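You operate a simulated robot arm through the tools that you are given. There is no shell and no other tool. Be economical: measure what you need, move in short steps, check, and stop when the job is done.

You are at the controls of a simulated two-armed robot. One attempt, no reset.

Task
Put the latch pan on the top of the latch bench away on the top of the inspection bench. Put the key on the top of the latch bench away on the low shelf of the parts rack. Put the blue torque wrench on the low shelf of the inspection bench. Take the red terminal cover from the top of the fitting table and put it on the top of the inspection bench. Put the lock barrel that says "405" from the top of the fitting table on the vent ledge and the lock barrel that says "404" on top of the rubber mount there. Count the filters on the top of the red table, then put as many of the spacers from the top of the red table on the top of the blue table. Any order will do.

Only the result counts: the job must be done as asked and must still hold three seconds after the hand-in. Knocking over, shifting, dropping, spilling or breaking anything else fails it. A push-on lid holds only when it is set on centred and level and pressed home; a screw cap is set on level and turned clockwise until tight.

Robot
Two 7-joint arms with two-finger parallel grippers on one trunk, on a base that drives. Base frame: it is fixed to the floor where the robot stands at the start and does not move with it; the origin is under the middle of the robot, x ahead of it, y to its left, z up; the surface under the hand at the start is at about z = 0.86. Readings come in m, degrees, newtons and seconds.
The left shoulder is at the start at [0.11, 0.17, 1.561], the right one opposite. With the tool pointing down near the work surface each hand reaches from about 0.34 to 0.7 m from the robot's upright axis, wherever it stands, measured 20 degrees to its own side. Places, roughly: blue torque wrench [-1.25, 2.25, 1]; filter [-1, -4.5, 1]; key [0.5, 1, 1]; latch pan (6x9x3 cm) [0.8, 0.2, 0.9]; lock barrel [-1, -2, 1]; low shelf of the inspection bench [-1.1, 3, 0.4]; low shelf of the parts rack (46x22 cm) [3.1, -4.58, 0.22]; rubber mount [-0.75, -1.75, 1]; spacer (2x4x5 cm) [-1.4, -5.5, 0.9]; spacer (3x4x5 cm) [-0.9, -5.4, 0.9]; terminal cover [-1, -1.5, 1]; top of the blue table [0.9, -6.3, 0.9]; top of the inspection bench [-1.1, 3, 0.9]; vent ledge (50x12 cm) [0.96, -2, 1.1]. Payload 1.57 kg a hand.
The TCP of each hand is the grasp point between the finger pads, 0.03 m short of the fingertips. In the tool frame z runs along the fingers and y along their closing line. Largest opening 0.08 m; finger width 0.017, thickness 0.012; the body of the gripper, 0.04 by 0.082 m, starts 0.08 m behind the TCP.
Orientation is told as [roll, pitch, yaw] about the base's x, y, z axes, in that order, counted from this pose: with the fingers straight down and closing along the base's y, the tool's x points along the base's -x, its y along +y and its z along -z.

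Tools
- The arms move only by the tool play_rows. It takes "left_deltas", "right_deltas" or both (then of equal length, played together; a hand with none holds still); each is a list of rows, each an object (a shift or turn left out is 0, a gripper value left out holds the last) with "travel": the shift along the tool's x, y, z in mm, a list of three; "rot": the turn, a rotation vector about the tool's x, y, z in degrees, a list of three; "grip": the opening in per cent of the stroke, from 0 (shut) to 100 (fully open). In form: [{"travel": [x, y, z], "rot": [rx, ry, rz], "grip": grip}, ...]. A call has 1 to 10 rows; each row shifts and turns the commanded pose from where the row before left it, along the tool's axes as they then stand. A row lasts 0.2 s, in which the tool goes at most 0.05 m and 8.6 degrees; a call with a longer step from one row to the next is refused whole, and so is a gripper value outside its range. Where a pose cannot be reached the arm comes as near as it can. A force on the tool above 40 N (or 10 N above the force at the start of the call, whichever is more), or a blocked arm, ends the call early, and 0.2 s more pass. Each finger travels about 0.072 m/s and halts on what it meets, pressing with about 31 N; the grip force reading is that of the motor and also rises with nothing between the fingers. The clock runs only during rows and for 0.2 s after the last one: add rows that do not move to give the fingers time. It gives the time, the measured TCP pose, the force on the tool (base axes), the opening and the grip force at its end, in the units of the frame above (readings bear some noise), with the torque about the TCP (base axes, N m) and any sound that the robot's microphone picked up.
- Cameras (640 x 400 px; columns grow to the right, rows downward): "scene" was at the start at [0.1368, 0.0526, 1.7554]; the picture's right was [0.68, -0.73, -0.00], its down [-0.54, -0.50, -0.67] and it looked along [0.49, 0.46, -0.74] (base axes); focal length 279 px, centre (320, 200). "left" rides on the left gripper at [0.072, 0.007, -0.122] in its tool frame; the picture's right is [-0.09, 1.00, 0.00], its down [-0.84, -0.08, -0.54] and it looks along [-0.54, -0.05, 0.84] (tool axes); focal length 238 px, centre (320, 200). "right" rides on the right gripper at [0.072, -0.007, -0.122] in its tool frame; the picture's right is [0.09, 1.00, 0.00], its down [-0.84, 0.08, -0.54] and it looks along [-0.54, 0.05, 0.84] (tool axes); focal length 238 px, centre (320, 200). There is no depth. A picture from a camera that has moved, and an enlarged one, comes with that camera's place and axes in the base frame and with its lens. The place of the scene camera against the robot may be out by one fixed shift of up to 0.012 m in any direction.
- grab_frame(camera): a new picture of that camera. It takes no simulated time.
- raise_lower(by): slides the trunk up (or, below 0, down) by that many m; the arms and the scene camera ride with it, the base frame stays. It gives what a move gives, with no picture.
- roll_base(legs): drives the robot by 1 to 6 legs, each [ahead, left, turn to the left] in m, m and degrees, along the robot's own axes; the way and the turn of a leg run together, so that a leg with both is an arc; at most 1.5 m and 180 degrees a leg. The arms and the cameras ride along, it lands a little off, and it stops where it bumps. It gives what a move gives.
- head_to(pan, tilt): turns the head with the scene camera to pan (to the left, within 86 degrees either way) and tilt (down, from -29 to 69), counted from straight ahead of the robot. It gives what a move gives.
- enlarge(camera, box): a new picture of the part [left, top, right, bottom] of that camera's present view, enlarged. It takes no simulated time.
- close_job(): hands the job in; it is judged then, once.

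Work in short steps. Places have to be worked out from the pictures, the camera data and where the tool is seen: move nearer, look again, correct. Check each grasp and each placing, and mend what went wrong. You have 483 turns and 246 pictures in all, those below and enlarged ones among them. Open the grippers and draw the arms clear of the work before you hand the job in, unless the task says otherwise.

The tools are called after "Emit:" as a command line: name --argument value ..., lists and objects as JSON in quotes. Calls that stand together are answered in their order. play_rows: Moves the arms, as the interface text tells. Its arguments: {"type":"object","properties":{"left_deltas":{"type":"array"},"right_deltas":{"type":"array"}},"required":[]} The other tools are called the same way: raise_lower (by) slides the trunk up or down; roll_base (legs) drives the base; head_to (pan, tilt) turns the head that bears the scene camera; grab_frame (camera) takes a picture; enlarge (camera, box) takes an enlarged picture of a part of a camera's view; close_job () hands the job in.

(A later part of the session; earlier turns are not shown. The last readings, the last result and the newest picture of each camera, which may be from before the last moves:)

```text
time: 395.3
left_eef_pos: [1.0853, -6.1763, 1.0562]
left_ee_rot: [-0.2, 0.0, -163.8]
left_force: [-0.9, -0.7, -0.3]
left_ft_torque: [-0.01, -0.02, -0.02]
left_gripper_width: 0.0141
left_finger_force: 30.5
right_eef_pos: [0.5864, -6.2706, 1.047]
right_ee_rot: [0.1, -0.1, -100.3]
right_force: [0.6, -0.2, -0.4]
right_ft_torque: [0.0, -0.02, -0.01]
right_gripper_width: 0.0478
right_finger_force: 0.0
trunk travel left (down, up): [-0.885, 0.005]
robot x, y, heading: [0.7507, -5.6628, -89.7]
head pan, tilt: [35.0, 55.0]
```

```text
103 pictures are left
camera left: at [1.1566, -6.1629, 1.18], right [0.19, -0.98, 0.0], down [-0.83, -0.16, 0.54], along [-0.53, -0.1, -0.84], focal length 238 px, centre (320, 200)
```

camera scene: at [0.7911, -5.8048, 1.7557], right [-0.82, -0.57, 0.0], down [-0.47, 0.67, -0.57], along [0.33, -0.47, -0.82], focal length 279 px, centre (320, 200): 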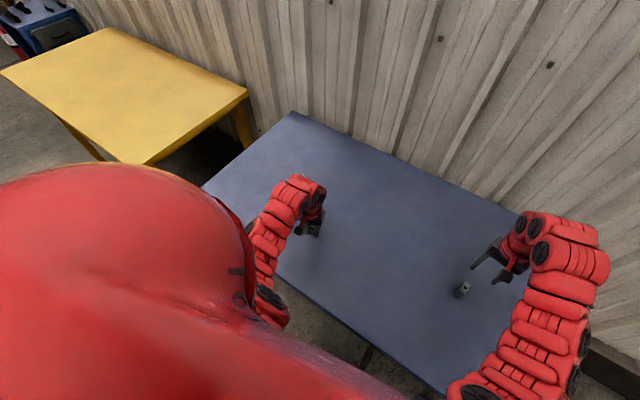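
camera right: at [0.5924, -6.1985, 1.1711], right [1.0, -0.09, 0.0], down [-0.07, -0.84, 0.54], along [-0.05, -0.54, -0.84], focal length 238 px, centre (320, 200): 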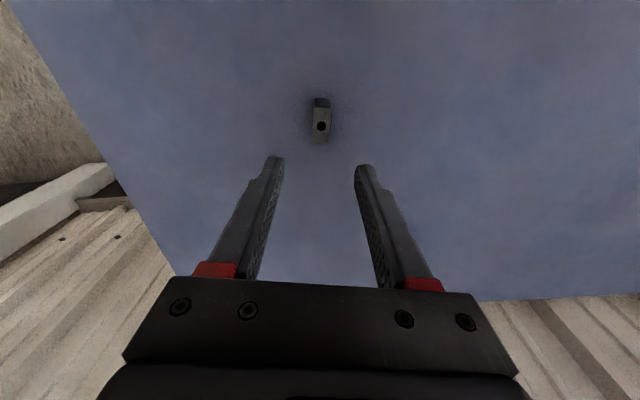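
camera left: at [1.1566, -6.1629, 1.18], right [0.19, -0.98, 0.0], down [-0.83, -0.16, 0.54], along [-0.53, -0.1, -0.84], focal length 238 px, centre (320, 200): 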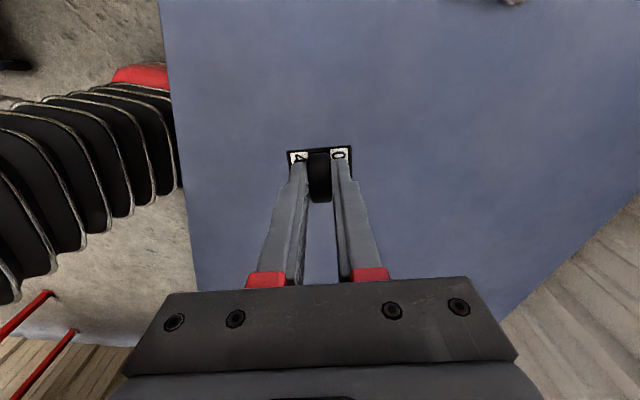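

Now fetch the second spacer: return to the red table.

Emit:
roll_base --legs '[[-0.15, 0, 0], [0, -0.5, 0], [0, 0, -90], [0.47, 0.12, 0]]'

Emit:
grab_frame --camera "right"

Emit:
grab_frame --camera "left"

```text
time: 405.4
left_eef_pos: [-0.7107, -6.0025, 1.0575]
left_ee_rot: [-0.2, 0.1, 107.8]
left_force: [0.0, -0.3, -0.7]
left_ft_torque: [0.01, -0.01, 0.0]
left_gripper_width: 0.0137
left_finger_force: 30.5
right_eef_pos: [-0.82, -5.5068, 1.0465]
right_ee_rot: [0.0, 0.0, 171.4]
right_force: [-0.5, -0.3, 0.0]
right_ft_torque: [-0.02, 0.04, 0.01]
right_gripper_width: 0.048
right_finger_force: 0.1
trunk travel left (down, up): [-0.885, 0.005]
robot x, y, heading: [-0.2085, -5.6555, -178.3]
head pan, tilt: [35.0, 55.0]
```

```text
102 pictures are left
camera right: at [-0.7469, -5.5111, 1.1709], right [-0.06, -1.0, 0.0], down [-0.84, 0.05, 0.54], along [-0.54, 0.03, -0.84], focal length 238 px, centre (320, 200)
```

right: 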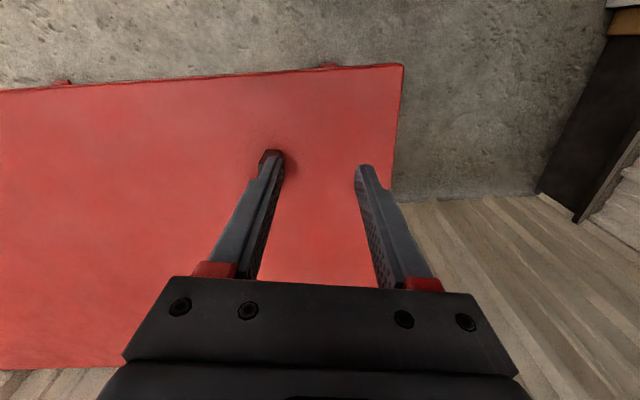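

```text
101 pictures are left
camera left: at [-0.6945, -6.073, 1.1801], right [-0.98, -0.22, 0.0], down [-0.18, 0.82, 0.54], along [-0.12, 0.53, -0.84], focal length 238 px, centre (320, 200)
```

left: 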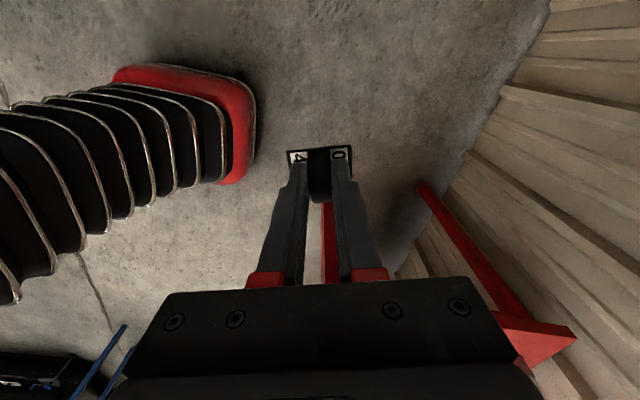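

Emit:
roll_base --legs '[[0.07, 0, 0]]'

Emit:
play_rows --right_deltas '[{"travel": [0, -28, 0], "rot": [0, 0, 1.5]}, {"travel": [0, -28, 0]}, {"travel": [0, 0, 35]}, {"travel": [0, 0, 35]}, {}]'

Emit:
grab_frame --camera "right"

```text
time: 406.4
left_eef_pos: [-0.7778, -6.0044, 1.0589]
left_ee_rot: [0.1, 0.1, 107.8]
left_force: [0.0, -0.1, -0.4]
left_ft_torque: [0.0, 0.06, -0.02]
left_gripper_width: 0.014
left_finger_force: 29.9
right_eef_pos: [-0.8868, -5.5087, 1.0488]
right_ee_rot: [0.0, -0.1, 171.4]
right_force: [-0.8, 0.3, 0.0]
right_ft_torque: [-0.04, 0.01, -0.01]
right_gripper_width: 0.048
right_finger_force: 0.0
trunk travel left (down, up): [-0.885, 0.005]
robot x, y, heading: [-0.2752, -5.6581, -178.6]
head pan, tilt: [35.0, 55.0]
```

```text
time: 407.6
left_eef_pos: [-0.7802, -6.0037, 1.0576]
left_ee_rot: [-0.1, 0.1, 107.8]
left_force: [-0.5, 0.3, -0.4]
left_ft_torque: [0.01, 0.01, 0.0]
left_gripper_width: 0.014
left_finger_force: 30.3
right_eef_pos: [-0.8792, -5.4512, 0.9739]
right_ee_rot: [0.1, 0.0, 169.8]
right_force: [-0.3, 0.1, 0.9]
right_ft_torque: [0.02, 0.02, 0.0]
right_gripper_width: 0.0478
right_finger_force: 0.1
trunk travel left (down, up): [-0.885, 0.005]
robot x, y, heading: [-0.274, -5.6547, -178.4]
head pan, tilt: [35.0, 55.0]
```

```text
100 pictures are left
camera right: at [-0.8067, -5.4586, 1.099], right [-0.09, -1.0, 0.0], down [-0.84, 0.07, 0.54], along [-0.54, 0.05, -0.84], focal length 238 px, centre (320, 200)
```

right: 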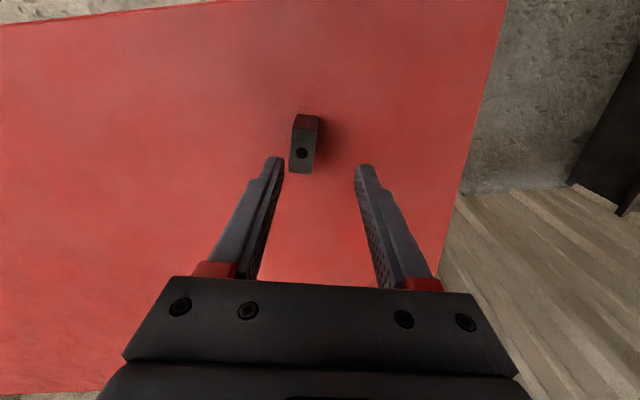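

Emit:
play_rows --right_deltas '[{"travel": [-3.5, -14, 0]}, {"travel": [0, 0, 35]}, {"travel": [0, 0, 30]}, {"travel": [0, 0, 14]}, {}]'

Emit:
grab_frame --camera "right"

```text
time: 408.8
left_eef_pos: [-0.7792, -6.0048, 1.0563]
left_ee_rot: [-0.1, 0.1, 107.8]
left_force: [0.5, 0.1, -0.6]
left_ft_torque: [-0.05, 0.01, 0.01]
left_gripper_width: 0.0138
left_finger_force: 30.0
right_eef_pos: [-0.8798, -5.4409, 0.8985]
right_ee_rot: [0.1, 0.1, 169.8]
right_force: [0.5, -0.5, 0.2]
right_ft_torque: [-0.02, -0.02, -0.01]
right_gripper_width: 0.0481
right_finger_force: 0.0
trunk travel left (down, up): [-0.885, 0.005]
robot x, y, heading: [-0.2754, -5.6583, -178.6]
head pan, tilt: [35.0, 55.0]
```

```text
99 pictures are left
camera right: at [-0.8077, -5.446, 1.0218], right [-0.09, -1.0, 0.0], down [-0.84, 0.07, 0.54], along [-0.54, 0.05, -0.84], focal length 238 px, centre (320, 200)
```

right: 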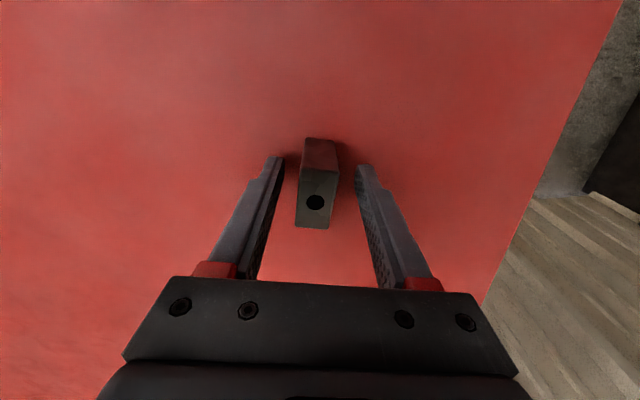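

Between the fingers. Grip and lift.

Emit:
play_rows --right_deltas '[{"travel": [0, 0, 3], "grip": 0}, {"grip": 0}, {"grip": 0}, {"grip": 0}, {"grip": 0}, {"travel": [0, 0, -25]}, {"travel": [0, 0, -40]}, {"travel": [0, 0, -40]}, {"travel": [0, 0, -40]}, {}]'

Emit:
grab_frame --camera "right"

```text
time: 411.0
left_eef_pos: [-0.7807, -6.0038, 1.0561]
left_ee_rot: [-0.1, 0.2, 107.8]
left_force: [-0.1, -0.1, -0.8]
left_ft_torque: [0.03, 0.01, -0.04]
left_gripper_width: 0.0139
left_finger_force: 30.3
right_eef_pos: [-0.8804, -5.4398, 1.0376]
right_ee_rot: [0.1, 0.1, 169.8]
right_force: [0.0, 0.0, -3.5]
right_ft_torque: [0.0, -0.01, 0.0]
right_gripper_width: 0.0209
right_finger_force: 31.2
trunk travel left (down, up): [-0.885, 0.005]
robot x, y, heading: [-0.2747, -5.6568, -178.4]
head pan, tilt: [35.0, 55.0]
```

```text
98 pictures are left
camera right: at [-0.8072, -5.4456, 1.1622], right [-0.09, -1.0, 0.0], down [-0.84, 0.07, 0.54], along [-0.54, 0.04, -0.84], focal length 238 px, centre (320, 200)
```

right: 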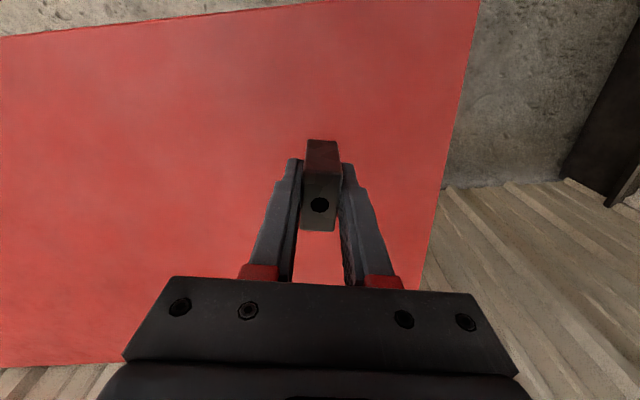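

Held. Back to the blue table, placing it 17 cm beside the first.

Emit:
roll_base --legs '[[-0.5, -0.12, 0], [0, 0, 90], [0, 0.68, -1], [0.12, 0, 0]]'

Emit:
grab_frame --camera "right"

Emit:
head_to --pan 0 --tilt 50

Emit:
grab_frame --camera "scene"

```text
time: 421.9
left_eef_pos: [1.2174, -6.1593, 1.0572]
left_ee_rot: [-0.1, 0.0, -164.8]
left_force: [0.8, 0.2, -1.0]
left_ft_torque: [-0.07, 0.01, 0.02]
left_gripper_width: 0.0139
left_finger_force: 30.4
right_eef_pos: [0.6502, -6.2353, 1.0383]
right_ee_rot: [0.0, 0.0, -102.7]
right_force: [-0.5, 0.4, -2.7]
right_ft_torque: [-0.01, 0.03, 0.01]
right_gripper_width: 0.0206
right_finger_force: 30.5
trunk travel left (down, up): [-0.885, 0.005]
robot x, y, heading: [0.8868, -5.6427, -90.8]
head pan, tilt: [35.0, 55.0]
```

```text
97 pictures are left
camera right: at [0.6584, -6.1634, 1.1625], right [0.99, -0.13, 0.0], down [-0.11, -0.83, 0.54], along [-0.07, -0.54, -0.84], focal length 238 px, centre (320, 200)
```

right: 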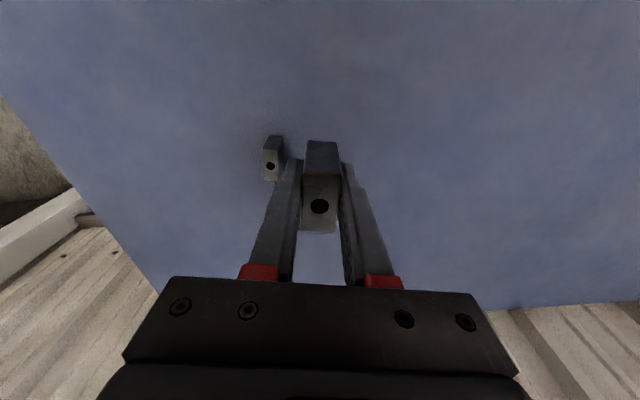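

```text
time: 422.9
left_eef_pos: [1.2181, -6.1602, 1.0571]
left_ee_rot: [-0.1, 0.2, -164.8]
left_force: [0.7, 1.0, -0.7]
left_ft_torque: [0.02, -0.01, 0.01]
left_gripper_width: 0.0137
left_finger_force: 30.3
right_eef_pos: [0.6483, -6.2346, 1.0385]
right_ee_rot: [0.1, 0.0, -102.7]
right_force: [-0.2, -0.8, -3.3]
right_ft_torque: [0.02, 0.01, 0.0]
right_gripper_width: 0.021
right_finger_force: 30.8
trunk travel left (down, up): [-0.885, 0.005]
robot x, y, heading: [0.8923, -5.6434, -90.7]
head pan, tilt: [0.0, 50.0]
```

```text
96 pictures are left
camera scene: at [0.8871, -5.8017, 1.7623], right [-1.0, 0.01, 0.0], down [0.01, 0.77, -0.64], along [-0.01, -0.64, -0.77], focal length 279 px, centre (320, 200)
```

scene: 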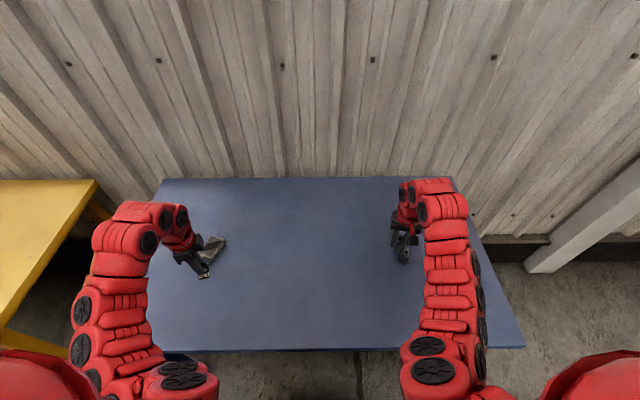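

Shift the right hand 12 cm away from the first spacer and lower.

Emit:
play_rows --right_deltas '[{"travel": [0, 40, 0]}, {"travel": [0, 40, 0]}, {"travel": [0, 40, 0]}, {"travel": [0, 0, 45]}, {"travel": [0, 0, 45]}, {"travel": [0, 0, 35]}, {"travel": [0, 0, 8]}, {}]'

Emit:
play_rows --right_deltas '[{"travel": [0, 0, 2]}, {"travel": [0, 0, 2]}, {"travel": [0, 0, 2]}, {"travel": [0, 0, 2]}, {"travel": [0, 0, 2]}, {"travel": [0, 0, 2]}, {}]'

```text
time: 424.7
left_eef_pos: [1.2178, -6.1598, 1.0558]
left_ee_rot: [-0.2, 0.1, -164.6]
left_force: [0.1, 0.1, -0.3]
left_ft_torque: [0.0, -0.01, 0.03]
left_gripper_width: 0.0138
left_finger_force: 30.6
right_eef_pos: [0.7668, -6.262, 0.9049]
right_ee_rot: [0.1, 0.0, -102.6]
right_force: [0.2, 0.7, -4.0]
right_ft_torque: [0.02, -0.01, -0.01]
right_gripper_width: 0.0207
right_finger_force: 31.2
trunk travel left (down, up): [-0.885, 0.005]
robot x, y, heading: [0.893, -5.6411, -91.0]
head pan, tilt: [0.0, 50.0]
```

```text
time: 426.3
left_eef_pos: [1.2182, -6.1601, 1.0577]
left_ee_rot: [0.0, 0.1, -164.7]
left_force: [0.4, -0.1, -0.5]
left_ft_torque: [-0.01, 0.02, -0.03]
left_gripper_width: 0.0136
left_finger_force: 29.7
right_eef_pos: [0.7657, -6.2617, 0.8953]
right_ee_rot: [0.1, -0.2, -102.7]
right_force: [-2.7, -1.8, 18.4]
right_ft_torque: [0.11, 0.18, 0.04]
right_gripper_width: 0.0213
right_finger_force: 30.7
trunk travel left (down, up): [-0.885, 0.005]
robot x, y, heading: [0.8904, -5.6423, -90.7]
head pan, tilt: [0.0, 50.0]
```

Contact. Release and rise.

Emit:
play_rows --right_deltas '[{"travel": [0, 0, -1.5]}, {"grip": 35}, {"grip": 50}, {"grip": 60}, {"travel": [0, 0, -25]}, {"travel": [0, 0, -45]}, {"travel": [0, 0, -45]}, {"travel": [0, 0, -40]}]'

Emit:
grab_frame --camera "right"

```text
time: 428.1
left_eef_pos: [1.2168, -6.1613, 1.0561]
left_ee_rot: [-0.1, 0.1, -164.8]
left_force: [0.0, 0.8, -0.2]
left_ft_torque: [-0.01, -0.01, 0.0]
left_gripper_width: 0.014
left_finger_force: 30.9
right_eef_pos: [0.765, -6.2603, 1.052]
right_ee_rot: [0.0, 0.0, -102.6]
right_force: [-0.3, -0.4, 0.3]
right_ft_torque: [-0.01, 0.02, 0.02]
right_gripper_width: 0.0479
right_finger_force: 0.1
trunk travel left (down, up): [-0.885, 0.005]
robot x, y, heading: [0.8925, -5.6412, -90.9]
head pan, tilt: [0.0, 50.0]
```

```text
95 pictures are left
camera right: at [0.7752, -6.1888, 1.1757], right [0.99, -0.13, 0.0], down [-0.11, -0.83, 0.54], along [-0.07, -0.54, -0.84], focal length 238 px, centre (320, 200)
```

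right: 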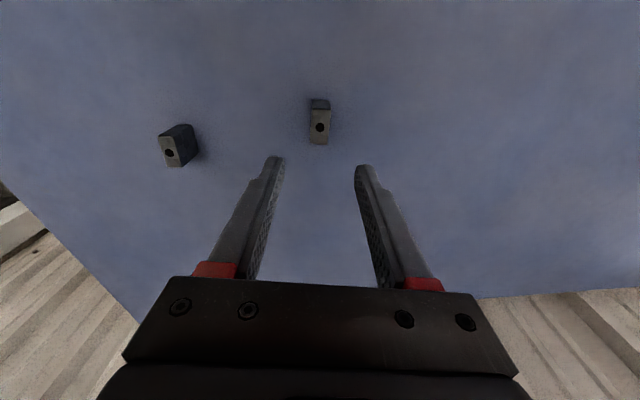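

Both spacers stand on the blue table. Back away a little and look around for the parts rack.

Emit:
roll_base --legs '[[-0.15, 0, 0]]'

Emit:
head_to --pan 80 --tilt 25

Emit:
grab_frame --camera "scene"

```text
time: 429.5
left_eef_pos: [1.2182, -6.012, 1.0567]
left_ee_rot: [-0.2, 0.1, -164.7]
left_force: [0.8, 0.0, -0.9]
left_ft_torque: [0.02, 0.03, -0.02]
left_gripper_width: 0.0138
left_finger_force: 30.2
right_eef_pos: [0.7676, -6.1132, 1.0496]
right_ee_rot: [0.2, 0.1, -102.7]
right_force: [0.6, -0.3, -1.0]
right_ft_torque: [0.01, -0.02, -0.06]
right_gripper_width: 0.0477
right_finger_force: 0.0
trunk travel left (down, up): [-0.885, 0.005]
robot x, y, heading: [0.8938, -5.4954, -91.0]
head pan, tilt: [0.0, 50.0]
```

```text
time: 431.0
left_eef_pos: [1.2194, -6.0107, 1.0568]
left_ee_rot: [-0.2, 0.3, -164.6]
left_force: [0.4, -0.1, -1.2]
left_ft_torque: [0.01, 0.02, -0.01]
left_gripper_width: 0.0138
left_finger_force: 30.3
right_eef_pos: [0.7682, -6.111, 1.0511]
right_ee_rot: [0.2, 0.0, -102.6]
right_force: [0.7, 0.7, -0.1]
right_ft_torque: [0.02, -0.03, -0.04]
right_gripper_width: 0.0479
right_finger_force: 0.1
trunk travel left (down, up): [-0.885, 0.005]
robot x, y, heading: [0.8917, -5.4947, -90.7]
head pan, tilt: [80.0, 25.0]
```

```text
94 pictures are left
camera scene: at [0.9809, -5.5925, 1.7997], right [-0.19, -0.98, 0.0], down [-0.42, 0.08, -0.91], along [0.89, -0.17, -0.42], focal length 279 px, centre (320, 200)
```

scene: 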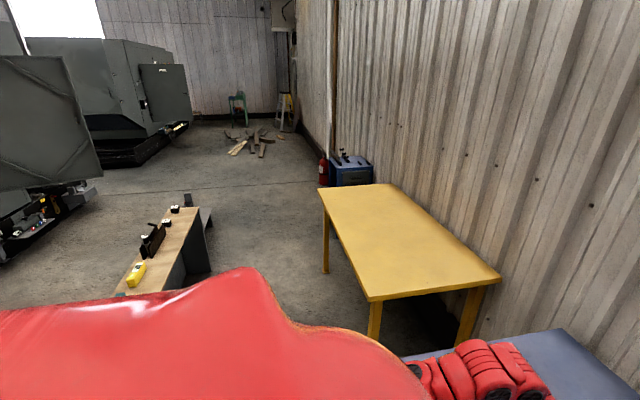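

The wooden-topped rack at left looks like the parts rack. I turn to face east and look more closely.

Emit:
roll_base --legs '[[0, 0, 90]]'

Emit:
head_to --pan 25 --tilt 28

Emit:
grab_frame --camera "scene"

```text
time: 435.2
left_eef_pos: [1.415, -5.1749, 1.0579]
left_ee_rot: [-0.1, 0.1, -75.7]
left_force: [0.2, -0.1, -1.0]
left_ft_torque: [0.02, 0.0, 0.05]
left_gripper_width: 0.0139
left_finger_force: 30.1
right_eef_pos: [1.509, -5.629, 1.051]
right_ee_rot: [0.0, 0.0, -13.5]
right_force: [0.5, -0.3, 0.9]
right_ft_torque: [-0.01, -0.01, 0.0]
right_gripper_width: 0.048
right_finger_force: 0.1
trunk travel left (down, up): [-0.885, 0.005]
robot x, y, heading: [0.892, -5.4898, -1.7]
head pan, tilt: [80.0, 25.0]
```

```text
time: 436.5
left_eef_pos: [1.4151, -5.1747, 1.0568]
left_ee_rot: [0.0, 0.0, -75.7]
left_force: [0.1, 0.0, -1.0]
left_ft_torque: [-0.01, 0.02, 0.0]
left_gripper_width: 0.0139
left_finger_force: 30.4
right_eef_pos: [1.5079, -5.6286, 1.0508]
right_ee_rot: [0.2, 0.0, -13.6]
right_force: [1.0, 0.1, 0.1]
right_ft_torque: [0.0, -0.01, 0.0]
right_gripper_width: 0.0479
right_finger_force: 0.1
trunk travel left (down, up): [-0.885, 0.005]
robot x, y, heading: [0.8934, -5.4899, -1.9]
head pan, tilt: [25.0, 28.0]
```

```text
93 pictures are left
camera scene: at [1.0557, -5.4608, 1.7949], right [0.39, -0.92, 0.0], down [-0.43, -0.19, -0.88], along [0.81, 0.35, -0.47], focal length 279 px, centre (320, 200)
```

scene: 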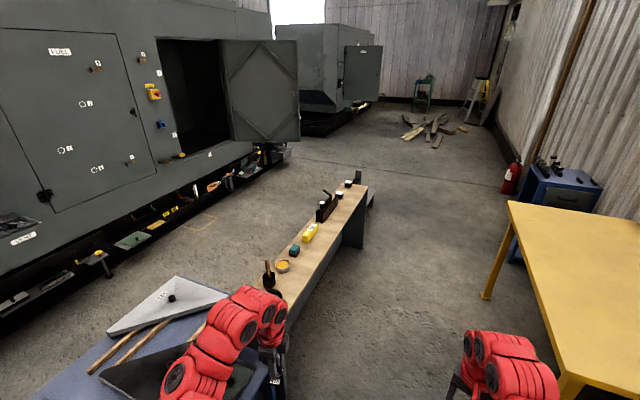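

Rack spans x≈1.9–3.4 at y≈−4.9; its low shelf is on the north side. I drive around its east end.

Emit:
roll_base --legs '[[1.5, 0, 1.5], [1.5, 0, 0], [0.25, 0, 0], [0, 0, 90]]'

Emit:
head_to --pan 45 --tilt 30

Emit:
grab_frame --camera "scene"

```text
time: 456.1
left_eef_pos: [3.7882, -5.0032, 1.057]
left_ee_rot: [-0.1, 0.1, 16.5]
left_force: [0.3, 0.6, 0.0]
left_ft_torque: [0.0, 0.01, 0.0]
left_gripper_width: 0.0139
left_finger_force: 30.4
right_eef_pos: [4.2371, -4.895, 1.0507]
right_ee_rot: [0.1, -0.1, 78.4]
right_force: [0.0, 0.0, -0.2]
right_ft_torque: [-0.02, 0.0, 0.01]
right_gripper_width: 0.0481
right_finger_force: 0.0
trunk travel left (down, up): [-0.885, 0.005]
robot x, y, heading: [4.1215, -5.5168, 90.2]
head pan, tilt: [25.0, 28.0]
```

```text
time: 456.9
left_eef_pos: [3.7879, -5.0037, 1.0569]
left_ee_rot: [-0.1, 0.2, 16.4]
left_force: [0.0, -0.8, -0.5]
left_ft_torque: [0.03, 0.02, 0.02]
left_gripper_width: 0.0139
left_finger_force: 30.3
right_eef_pos: [4.2364, -4.894, 1.0499]
right_ee_rot: [0.1, 0.0, 78.4]
right_force: [-0.7, -0.1, -0.1]
right_ft_torque: [0.0, 0.0, 0.0]
right_gripper_width: 0.048
right_finger_force: 0.1
trunk travel left (down, up): [-0.885, 0.005]
robot x, y, heading: [4.1242, -5.5162, 90.3]
head pan, tilt: [45.0, 30.0]
```

```text
92 pictures are left
camera scene: at [4.0574, -5.3725, 1.7918], right [0.7, 0.71, 0.0], down [0.35, -0.35, -0.87], along [-0.61, 0.61, -0.5], focal length 279 px, centre (320, 200)
```

scene: 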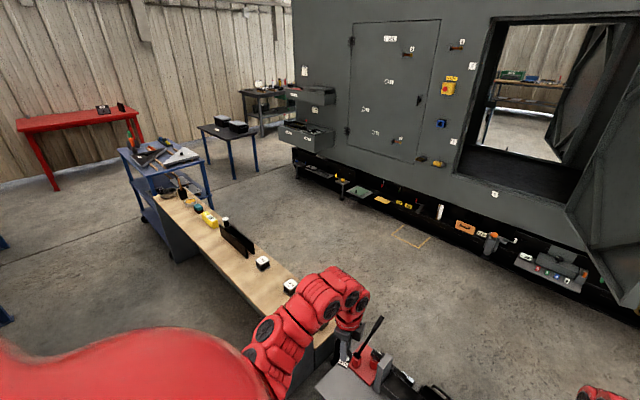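

Something stands close ahead-left; look down before moving.

Emit:
head_to --pan 15 --tilt 58

Emit:
grab_frame --camera "scene"

Emit:
grab_frame --camera "left"

```text
time: 457.8
left_eef_pos: [3.7867, -5.0042, 1.0573]
left_ee_rot: [-0.1, 0.1, 16.5]
left_force: [0.5, 0.2, -0.1]
left_ft_torque: [0.0, 0.01, 0.0]
left_gripper_width: 0.0139
left_finger_force: 30.4
right_eef_pos: [4.2372, -4.8961, 1.0514]
right_ee_rot: [0.1, 0.0, 78.4]
right_force: [0.3, -0.2, -0.5]
right_ft_torque: [0.02, -0.01, -0.02]
right_gripper_width: 0.048
right_finger_force: 0.1
trunk travel left (down, up): [-0.885, 0.005]
robot x, y, heading: [4.1237, -5.5167, 90.4]
head pan, tilt: [15.0, 58.0]
```

```text
91 pictures are left
camera scene: at [4.1033, -5.3698, 1.7521], right [0.96, 0.26, 0.0], down [0.22, -0.82, -0.53], along [-0.14, 0.51, -0.85], focal length 279 px, centre (320, 200)
```

scene: 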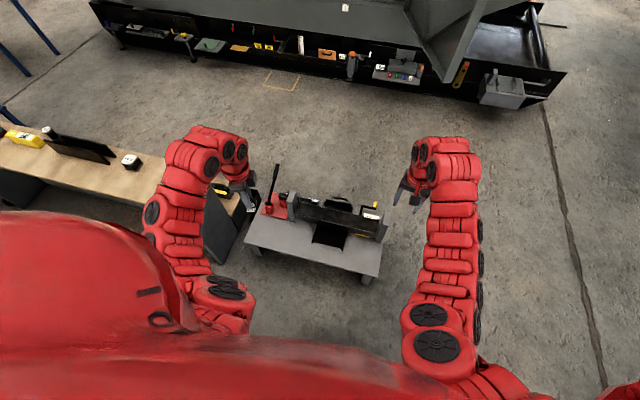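

```text
90 pictures are left
camera left: at [3.717, -5.0175, 1.1797], right [-0.19, 0.98, 0.0], down [0.83, 0.16, 0.54], along [0.53, 0.1, -0.84], focal length 238 px, centre (320, 200)
```

left: 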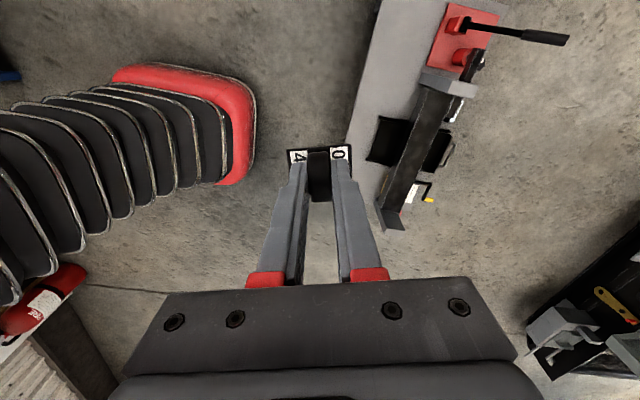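

Emit:
roll_base --legs '[[0, -0.65, 0]]'

Emit:
head_to --pan 15 --tilt 32

Emit:
grab_frame --camera "scene"

```text
time: 461.5
left_eef_pos: [4.4488, -5.0009, 1.0565]
left_ee_rot: [-0.2, 0.0, 15.9]
left_force: [0.0, 0.1, -1.1]
left_ft_torque: [0.02, 0.03, -0.01]
left_gripper_width: 0.014
left_finger_force: 30.2
right_eef_pos: [4.901, -4.8949, 1.0511]
right_ee_rot: [0.2, 0.1, 78.0]
right_force: [0.1, -0.5, -0.5]
right_ft_torque: [0.02, -0.03, 0.0]
right_gripper_width: 0.0482
right_finger_force: 0.0
trunk travel left (down, up): [-0.885, 0.005]
robot x, y, heading: [4.7817, -5.514, 89.8]
head pan, tilt: [15.0, 58.0]
```

```text
time: 462.4
left_eef_pos: [4.4494, -5.0017, 1.0573]
left_ee_rot: [-0.1, 0.0, 16.0]
left_force: [-0.6, 0.2, -1.2]
left_ft_torque: [0.0, 0.02, -0.01]
left_gripper_width: 0.014
left_finger_force: 30.7
right_eef_pos: [4.9003, -4.8967, 1.0502]
right_ee_rot: [0.0, 0.0, 78.1]
right_force: [0.2, 0.0, -0.7]
right_ft_torque: [-0.01, 0.0, -0.01]
right_gripper_width: 0.048
right_finger_force: 0.1
trunk travel left (down, up): [-0.885, 0.005]
robot x, y, heading: [4.7827, -5.5136, 89.8]
head pan, tilt: [15.0, 32.0]
```

```text
89 pictures are left
camera scene: at [4.758, -5.3492, 1.7885], right [0.97, 0.26, 0.0], down [0.14, -0.51, -0.85], along [-0.22, 0.82, -0.53], focal length 279 px, centre (320, 200)
```

scene: 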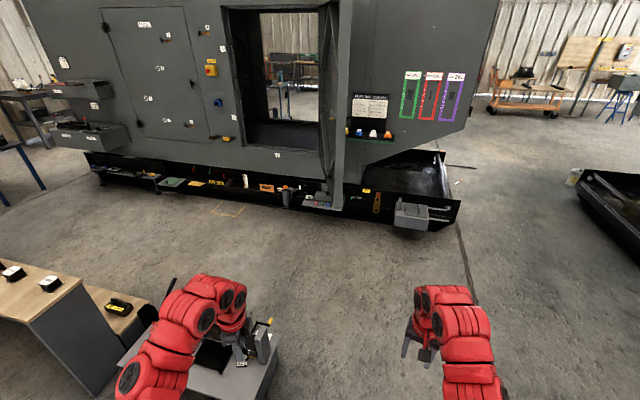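

The low shelf (at ≈(3.1,−4.58)) is visible at the rack's north-east side with one item on it. Drive around to its north and face it.

Emit:
roll_base --legs '[[1.45, 0, 0], [0, 0, 90], [1.5, 0, 0], [0.4, 0, 0]]'

Emit:
roll_base --legs '[[0, 0, 90]]'

Emit:
head_to --pan 15 --tilt 58

Emit:
grab_frame --camera "scene"

```text
time: 468.2
left_eef_pos: [4.4366, -3.7614, 1.0551]
left_ee_rot: [-1.7, 0.2, 16.7]
left_force: [1.5, -9.2, 0.3]
left_ft_torque: [1.12, 0.17, 0.0]
left_gripper_width: 0.014
left_finger_force: 30.2
right_eef_pos: [4.8842, -3.6384, 1.0529]
right_ee_rot: [0.2, -0.1, 79.2]
right_force: [-0.5, -0.2, -0.3]
right_ft_torque: [0.01, 0.02, 0.02]
right_gripper_width: 0.0476
right_finger_force: 0.0
trunk travel left (down, up): [-0.885, 0.005]
robot x, y, heading: [4.7739, -4.2618, 90.9]
head pan, tilt: [15.0, 32.0]
stopped in leg 1: the force on the tool passed its limit at 221 N (the readings are from after the stop); the commanded pose is now the measured one
```

```text
time: 472.4
left_eef_pos: [4.2822, -4.6079, 1.055]
left_ee_rot: [-1.6, 0.3, 107.7]
left_force: [-0.7, 0.0, -1.2]
left_ft_torque: [0.0, -0.03, 0.01]
left_gripper_width: 0.0139
left_finger_force: 30.1
right_eef_pos: [4.1534, -4.1629, 1.0513]
right_ee_rot: [0.2, 0.0, 170.0]
right_force: [0.6, 0.2, 0.0]
right_ft_torque: [-0.05, 0.01, 0.02]
right_gripper_width: 0.048
right_finger_force: 0.1
trunk travel left (down, up): [-0.885, 0.005]
robot x, y, heading: [4.7788, -4.2627, -178.4]
head pan, tilt: [15.0, 32.0]
```

```text
time: 473.3
left_eef_pos: [4.282, -4.6068, 1.0557]
left_ee_rot: [-1.6, 0.4, 107.6]
left_force: [1.1, -0.2, -1.0]
left_ft_torque: [-0.01, 0.01, 0.01]
left_gripper_width: 0.0136
left_finger_force: 30.1
right_eef_pos: [4.1532, -4.1625, 1.0508]
right_ee_rot: [0.2, 0.0, 170.1]
right_force: [-0.2, -0.2, 0.7]
right_ft_torque: [-0.01, -0.01, 0.01]
right_gripper_width: 0.0481
right_finger_force: 0.0
trunk travel left (down, up): [-0.885, 0.005]
robot x, y, heading: [4.7756, -4.2616, -178.2]
head pan, tilt: [15.0, 58.0]
```

```text
88 pictures are left
camera scene: at [4.629, -4.2828, 1.7521], right [-0.29, 0.96, 0.0], down [0.81, 0.24, -0.53], along [-0.51, -0.15, -0.85], focal length 279 px, centre (320, 200)
```

scene: 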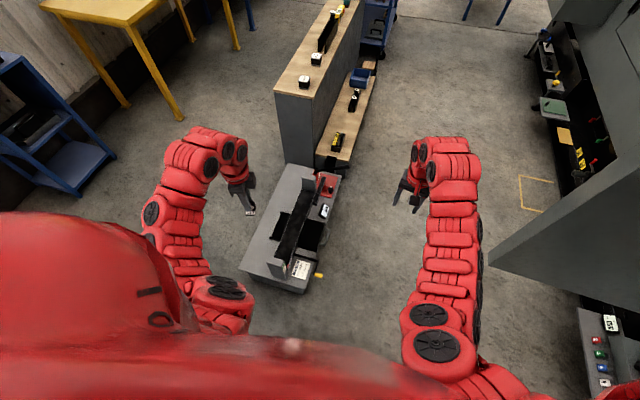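

The left hand bumped the machine's open door leaf. I check the key in the grip and the door.

Emit:
grab_frame --camera "left"

Emit:
head_to --pan -60 --tilt 15

Emit:
grab_frame --camera "scene"

```text
87 pictures are left
camera left: at [4.295, -4.6784, 1.1783], right [-0.98, -0.21, -0.03], down [-0.19, 0.82, 0.54], along [-0.09, 0.53, -0.84], focal length 238 px, centre (320, 200)
```

left: 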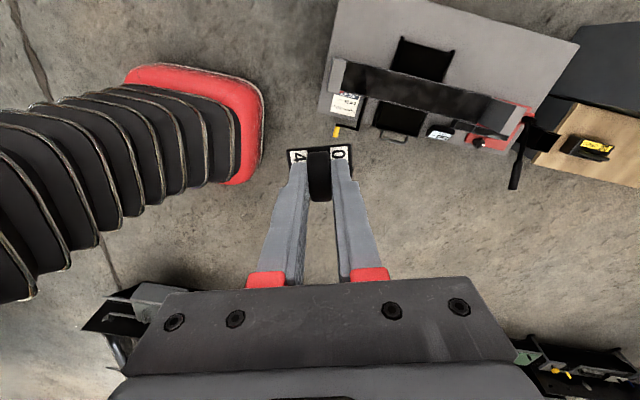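

```text
time: 474.8
left_eef_pos: [4.2824, -4.6079, 1.0555]
left_ee_rot: [-1.6, 0.3, 107.6]
left_force: [0.0, 0.4, -0.5]
left_ft_torque: [-0.03, -0.02, 0.01]
left_gripper_width: 0.0141
left_finger_force: 30.8
right_eef_pos: [4.1538, -4.1634, 1.0516]
right_ee_rot: [0.2, -0.1, 170.1]
right_force: [-0.2, 0.2, -0.3]
right_ft_torque: [0.0, -0.01, 0.0]
right_gripper_width: 0.0476
right_finger_force: 0.0
trunk travel left (down, up): [-0.885, 0.005]
robot x, y, heading: [4.7789, -4.2575, -178.3]
head pan, tilt: [-60.0, 15.0]
```

```text
86 pictures are left
camera scene: at [4.6456, -4.1835, 1.8159], right [0.85, 0.53, 0.0], down [0.14, -0.22, -0.97], along [-0.51, 0.82, -0.26], focal length 279 px, centre (320, 200)
```

scene: 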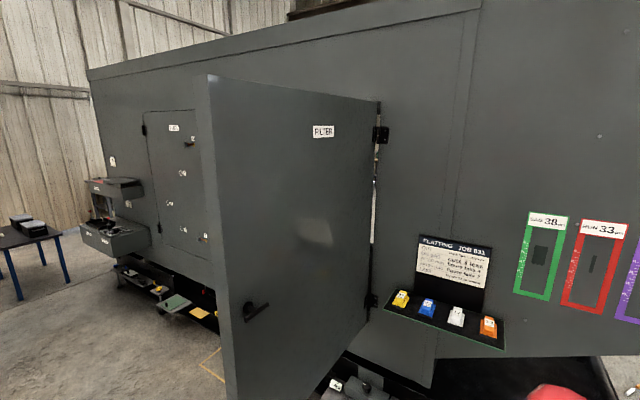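

The door may have swung. To compare, I go back to the exact previous viewpoint (strafe south, then turn).

Emit:
roll_base --legs '[[0, 1.25, 0], [0, 0, -92]]'

Emit:
head_to --pan 15 --tilt 32

Emit:
grab_frame --camera "scene"

```text
time: 485.1
left_eef_pos: [4.5054, -5.0014, 1.0556]
left_ee_rot: [-1.6, 0.3, 13.4]
left_force: [0.4, -0.1, -0.5]
left_ft_torque: [0.01, 0.01, 0.01]
left_gripper_width: 0.0141
left_finger_force: 30.2
right_eef_pos: [4.9584, -4.9067, 1.0495]
right_ee_rot: [0.1, 0.1, 75.8]
right_force: [-0.4, -0.1, -0.5]
right_ft_torque: [-0.01, 0.03, -0.01]
right_gripper_width: 0.0482
right_finger_force: 0.1
trunk travel left (down, up): [-0.885, 0.005]
robot x, y, heading: [4.8196, -5.5217, 87.5]
head pan, tilt: [-60.0, 15.0]
```

```text
time: 486.6
left_eef_pos: [4.5057, -5.002, 1.0553]
left_ee_rot: [-1.7, 0.3, 13.4]
left_force: [0.6, 0.9, -0.1]
left_ft_torque: [0.0, -0.01, 0.03]
left_gripper_width: 0.014
left_finger_force: 30.0
right_eef_pos: [4.9592, -4.9052, 1.0512]
right_ee_rot: [0.2, -0.2, 75.7]
right_force: [-0.2, 0.5, 0.3]
right_ft_torque: [0.01, 0.0, 0.02]
right_gripper_width: 0.0481
right_finger_force: 0.0
trunk travel left (down, up): [-0.885, 0.005]
robot x, y, heading: [4.8163, -5.5223, 87.4]
head pan, tilt: [15.0, 32.0]
```

```text
85 pictures are left
camera scene: at [4.799, -5.3543, 1.7886], right [0.98, 0.22, 0.0], down [0.11, -0.52, -0.85], along [-0.18, 0.83, -0.53], focal length 279 px, centre (320, 200)
```

scene: 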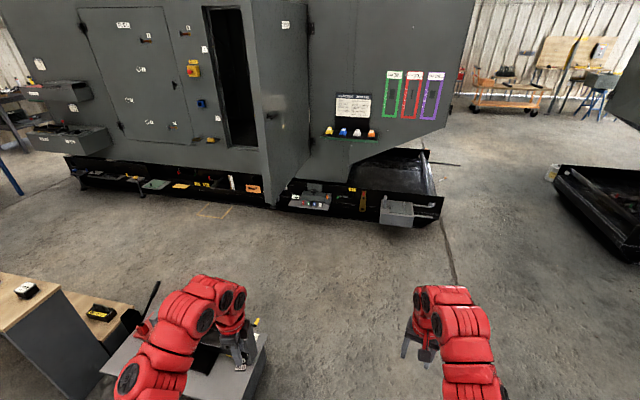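

The door has indeed swung westward by my bump. I must push it back. Zoom to measure its geometry.

Emit:
enlarge --camera "scene" --box '[200, 0, 360, 225]'

```text
1.78 times, centred on (280, 112) of scene
camera zoom: at [4.799, -5.3543, 1.7886], right [0.98, 0.22, 0.0], down [0.11, -0.52, -0.85], along [-0.18, 0.83, -0.53], focal length 496 px, centre (391, 356)
```

zoom: 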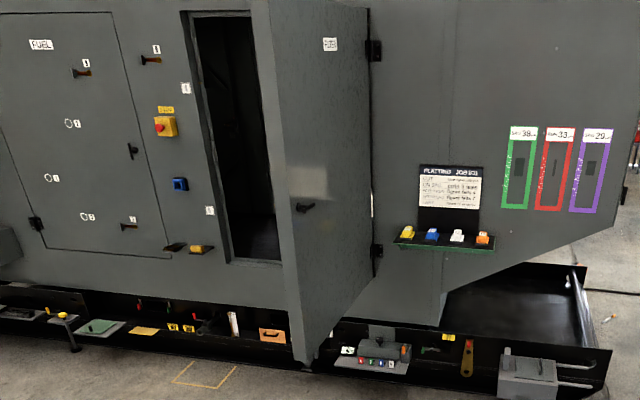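

Measured: hinge ≈(4.11,−2.70), leaf length ≈1.03 m, bottom z≈0.66. Original free edge ≈(4.42,−3.675); now ≈(4.10,−3.745). I'll approach facing west and draw the leaf back with the right hand.

Emit:
roll_base --legs '[[0, 0, 92.5], [0, -1.35, 0]]'

Emit:
head_to --pan -45 --tilt 30

Emit:
grab_frame --camera "scene"

```text
time: 497.4
left_eef_pos: [4.283, -4.5093, 1.0554]
left_ee_rot: [-1.6, 0.4, 107.9]
left_force: [-0.5, 0.2, 0.1]
left_ft_torque: [-0.03, 0.02, 0.02]
left_gripper_width: 0.0138
left_finger_force: 30.7
right_eef_pos: [4.1523, -4.0657, 1.0524]
right_ee_rot: [0.2, 0.0, 170.4]
right_force: [-0.2, -0.5, 0.1]
right_ft_torque: [0.0, -0.01, 0.01]
right_gripper_width: 0.0478
right_finger_force: 0.0
trunk travel left (down, up): [-0.885, 0.005]
robot x, y, heading: [4.7768, -4.1579, -177.8]
head pan, tilt: [15.0, 32.0]
```

```text
time: 498.7
left_eef_pos: [4.2839, -4.5109, 1.0558]
left_ee_rot: [-1.7, 0.3, 108.0]
left_force: [0.3, 0.0, -1.0]
left_ft_torque: [0.02, 0.0, 0.0]
left_gripper_width: 0.0138
left_finger_force: 30.7
right_eef_pos: [4.1524, -4.0661, 1.0512]
right_ee_rot: [0.2, -0.1, 170.5]
right_force: [0.9, -0.2, -0.1]
right_ft_torque: [0.0, 0.02, 0.0]
right_gripper_width: 0.048
right_finger_force: 0.2
trunk travel left (down, up): [-0.885, 0.005]
robot x, y, heading: [4.7732, -4.1577, -177.9]
head pan, tilt: [-45.0, 30.0]
```

```text
83 pictures are left
camera scene: at [4.6274, -4.1015, 1.7918], right [0.68, 0.73, 0.0], down [0.37, -0.34, -0.87], along [-0.64, 0.59, -0.5], focal length 279 px, centre (320, 200)
```

scene: 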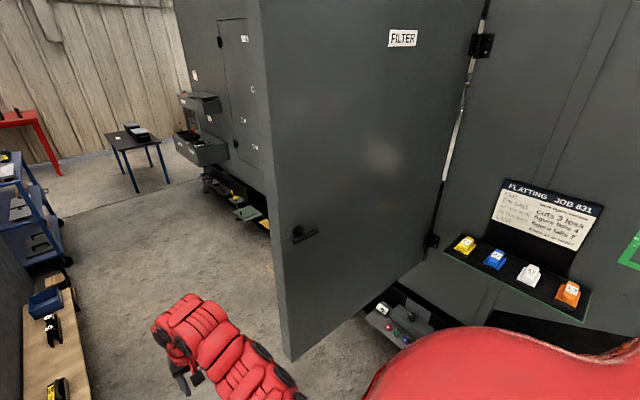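

Emit:
roll_base --legs '[[0.3, -0.04, -2]]'

Emit:
play_rows --right_deltas '[{"travel": [0, -45, 0]}, {"travel": [5, -45, 0]}, {"travel": [5, -45, 0]}, {"travel": [10, -45, 0]}, {"travel": [10, -45, 0]}, {"travel": [15, -45, 0]}, {"travel": [15, -45, 0]}, {"travel": [10, -45, 0]}, {}]'

Emit:
grab_frame --camera "scene"

```text
time: 500.8
left_eef_pos: [3.9709, -4.4574, 1.0559]
left_ee_rot: [-1.6, 0.3, 106.1]
left_force: [-1.0, 0.7, -1.2]
left_ft_torque: [0.02, 0.03, 0.0]
left_gripper_width: 0.0137
left_finger_force: 30.1
right_eef_pos: [3.8567, -4.0098, 1.0521]
right_ee_rot: [0.1, -0.1, 168.3]
right_force: [-0.1, -0.5, 0.3]
right_ft_torque: [0.0, -0.01, -0.03]
right_gripper_width: 0.048
right_finger_force: 0.0
trunk travel left (down, up): [-0.885, 0.005]
robot x, y, heading: [4.4747, -4.1246, -179.9]
head pan, tilt: [-45.0, 30.0]
```

```text
time: 502.9
left_eef_pos: [3.9585, -4.5446, 1.051]
left_ee_rot: [-1.8, -0.7, 114.1]
left_force: [0.2, -0.7, -0.5]
left_ft_torque: [0.02, 0.07, -0.01]
left_gripper_width: 0.0139
left_finger_force: 29.9
right_eef_pos: [3.8732, -3.7701, 1.0606]
right_ee_rot: [-0.6, -0.6, 177.6]
right_force: [-0.3, 0.1, -0.1]
right_ft_torque: [0.01, 0.05, 0.01]
right_gripper_width: 0.0482
right_finger_force: 0.0
trunk travel left (down, up): [-0.885, 0.005]
robot x, y, heading: [4.4041, -4.1294, -171.6]
head pan, tilt: [-45.0, 30.0]
stopped in row 9 (right hand): the arm was blocked; the commanded pose is now the measured one
```

```text
82 pictures are left
camera scene: at [4.261, -4.114, 1.7933], right [0.6, 0.8, 0.01], down [0.4, -0.29, -0.87], along [-0.7, 0.53, -0.49], focal length 279 px, centre (320, 200)
```

scene: 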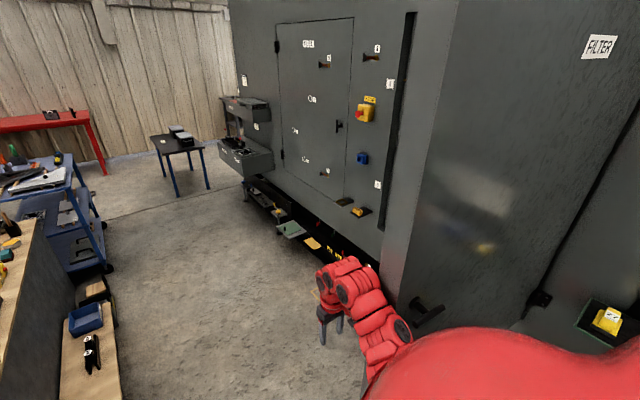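

The right arm pressed the leaf's edge. I retract the hand south, drive past to the west side, and will push from there.

Emit:
play_rows --right_deltas '[{"travel": [0, 40, 0]}, {"travel": [0, 40, 0]}, {"travel": [-10, 40, 0]}, {"travel": [-20, 40, 0]}, {"travel": [-20, 40, 0]}, {"travel": [-20, 30, 0]}, {}]'

Emit:
head_to --pan -20 --tilt 45

Emit:
grab_frame --camera "scene"

```text
time: 504.6
left_eef_pos: [3.9505, -4.5245, 1.0557]
left_ee_rot: [-1.6, 0.4, 113.7]
left_force: [0.3, -0.9, -1.3]
left_ft_torque: [0.0, -0.02, 0.03]
left_gripper_width: 0.0139
left_finger_force: 30.4
right_eef_pos: [3.7896, -3.9715, 1.0543]
right_ee_rot: [0.2, 0.0, 176.6]
right_force: [0.3, 0.2, -0.3]
right_ft_torque: [0.0, 0.0, 0.03]
right_gripper_width: 0.0482
right_finger_force: 0.1
trunk travel left (down, up): [-0.885, 0.005]
robot x, y, heading: [4.4056, -4.1261, -172.5]
head pan, tilt: [-45.0, 30.0]
```

```text
time: 505.4
left_eef_pos: [3.9499, -4.525, 1.0541]
left_ee_rot: [-1.5, 0.4, 113.7]
left_force: [-0.1, 1.1, -0.1]
left_ft_torque: [0.0, -0.01, -0.03]
left_gripper_width: 0.0138
left_finger_force: 30.5
right_eef_pos: [3.7891, -3.971, 1.0558]
right_ee_rot: [0.2, 0.1, 176.5]
right_force: [-0.4, -0.2, -1.1]
right_ft_torque: [-0.02, 0.02, -0.01]
right_gripper_width: 0.048
right_finger_force: 0.1
trunk travel left (down, up): [-0.885, 0.005]
robot x, y, heading: [4.4028, -4.1249, -172.1]
head pan, tilt: [-20.0, 45.0]
```

```text
81 pictures are left
camera scene: at [4.2442, -4.1221, 1.7692], right [0.21, 0.98, 0.0], down [0.69, -0.15, -0.71], along [-0.69, 0.15, -0.71], focal length 279 px, centre (320, 200)
```

scene: 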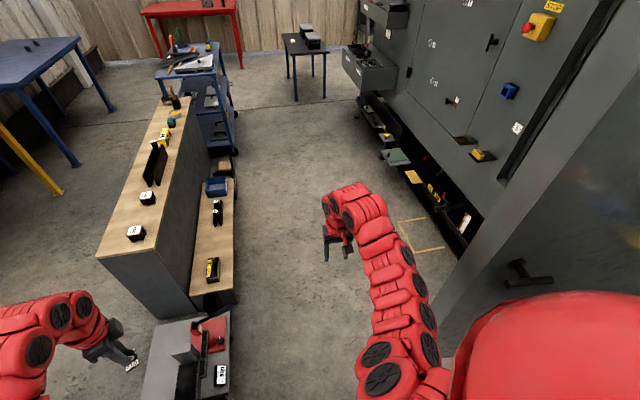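

Emit:
roll_base --legs '[[0.25, 0, 0], [0.45, -0.12, -4]]'

Emit:
head_to --pan -80 --tilt 25

Emit:
grab_frame --camera "scene"

```text
time: 509.6
left_eef_pos: [3.2252, -4.4517, 1.0555]
left_ee_rot: [-1.6, 0.3, 109.4]
left_force: [-0.4, -0.5, -0.3]
left_ft_torque: [-0.02, -0.02, 0.01]
left_gripper_width: 0.0139
left_finger_force: 30.7
right_eef_pos: [3.104, -3.8885, 1.055]
right_ee_rot: [0.1, -0.1, 172.4]
right_force: [0.5, -0.1, 0.2]
right_ft_torque: [0.01, -0.05, 0.02]
right_gripper_width: 0.0479
right_finger_force: 0.1
trunk travel left (down, up): [-0.885, 0.005]
robot x, y, heading: [3.7093, -4.0859, -176.4]
head pan, tilt: [-20.0, 45.0]
```

```text
time: 510.9
left_eef_pos: [3.223, -4.452, 1.056]
left_ee_rot: [-1.6, 0.4, 109.5]
left_force: [-0.4, -0.6, -1.0]
left_ft_torque: [0.0, 0.04, -0.01]
left_gripper_width: 0.0139
left_finger_force: 30.0
right_eef_pos: [3.1024, -3.8878, 1.0552]
right_ee_rot: [0.1, 0.0, 172.4]
right_force: [-0.8, -0.4, 0.5]
right_ft_torque: [-0.01, -0.03, -0.01]
right_gripper_width: 0.0481
right_finger_force: 0.0
trunk travel left (down, up): [-0.885, 0.005]
robot x, y, heading: [3.7076, -4.0906, -176.2]
head pan, tilt: [-80.0, 25.0]
```

```text
80 pictures are left
camera scene: at [3.603, -4.004, 1.7997], right [0.97, 0.24, 0.0], down [0.1, -0.41, -0.91], along [-0.21, 0.88, -0.42], focal length 279 px, centre (320, 200)
```

scene: 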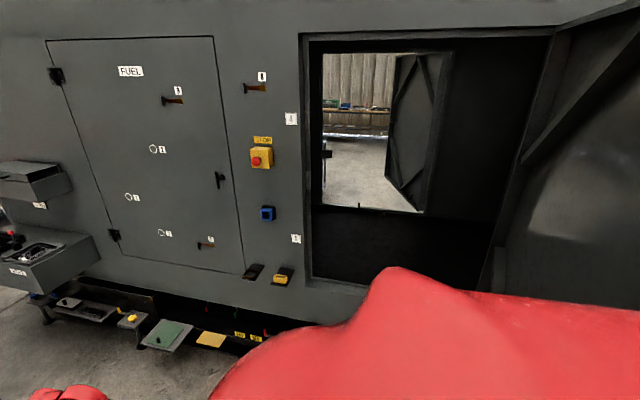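

West of the door now. Move a bit further and turn north.

Emit:
roll_base --legs '[[0.15, 0, 0], [0, 0, -94]]'

Emit:
head_to --pan -30 --tilt 30

Emit:
grab_frame --camera "scene"

```text
time: 516.3
left_eef_pos: [3.242, -3.5787, 1.0552]
left_ee_rot: [-1.6, 0.2, 13.7]
left_force: [0.7, 0.1, -0.3]
left_ft_torque: [0.01, -0.03, 0.0]
left_gripper_width: 0.0141
left_finger_force: 30.7
right_eef_pos: [3.8157, -3.5167, 1.0553]
right_ee_rot: [0.2, -0.1, 76.5]
right_force: [-0.2, 0.3, 0.8]
right_ft_torque: [-0.01, -0.02, 0.0]
right_gripper_width: 0.048
right_finger_force: 0.1
trunk travel left (down, up): [-0.885, 0.005]
robot x, y, heading: [3.5534, -4.0944, 87.7]
head pan, tilt: [-80.0, 25.0]
```

```text
time: 517.5
left_eef_pos: [3.241, -3.5793, 1.0553]
left_ee_rot: [-1.6, 0.4, 13.7]
left_force: [-0.4, -1.2, 0.2]
left_ft_torque: [0.0, 0.0, 0.0]
left_gripper_width: 0.0139
left_finger_force: 30.2
right_eef_pos: [3.8156, -3.5166, 1.055]
right_ee_rot: [0.2, -0.1, 76.5]
right_force: [-0.3, 0.0, -0.1]
right_ft_torque: [-0.01, -0.02, -0.04]
right_gripper_width: 0.0478
right_finger_force: 0.0
trunk travel left (down, up): [-0.885, 0.005]
robot x, y, heading: [3.5532, -4.1011, 87.8]
head pan, tilt: [-30.0, 30.0]
```

```text
79 pictures are left
camera scene: at [3.6048, -3.9412, 1.7918], right [0.85, -0.53, 0.0], down [-0.27, -0.42, -0.87], along [0.46, 0.73, -0.5], focal length 279 px, centre (320, 200)
```

scene: 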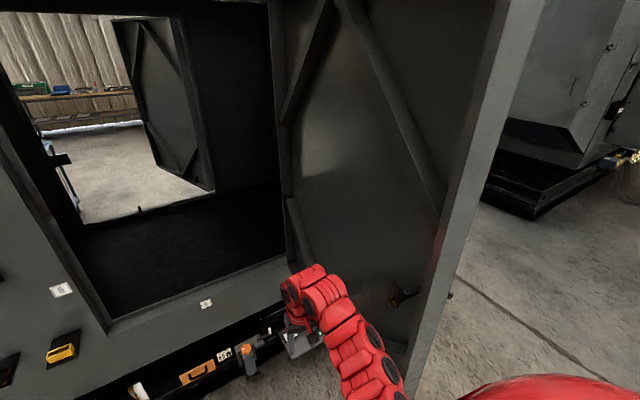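

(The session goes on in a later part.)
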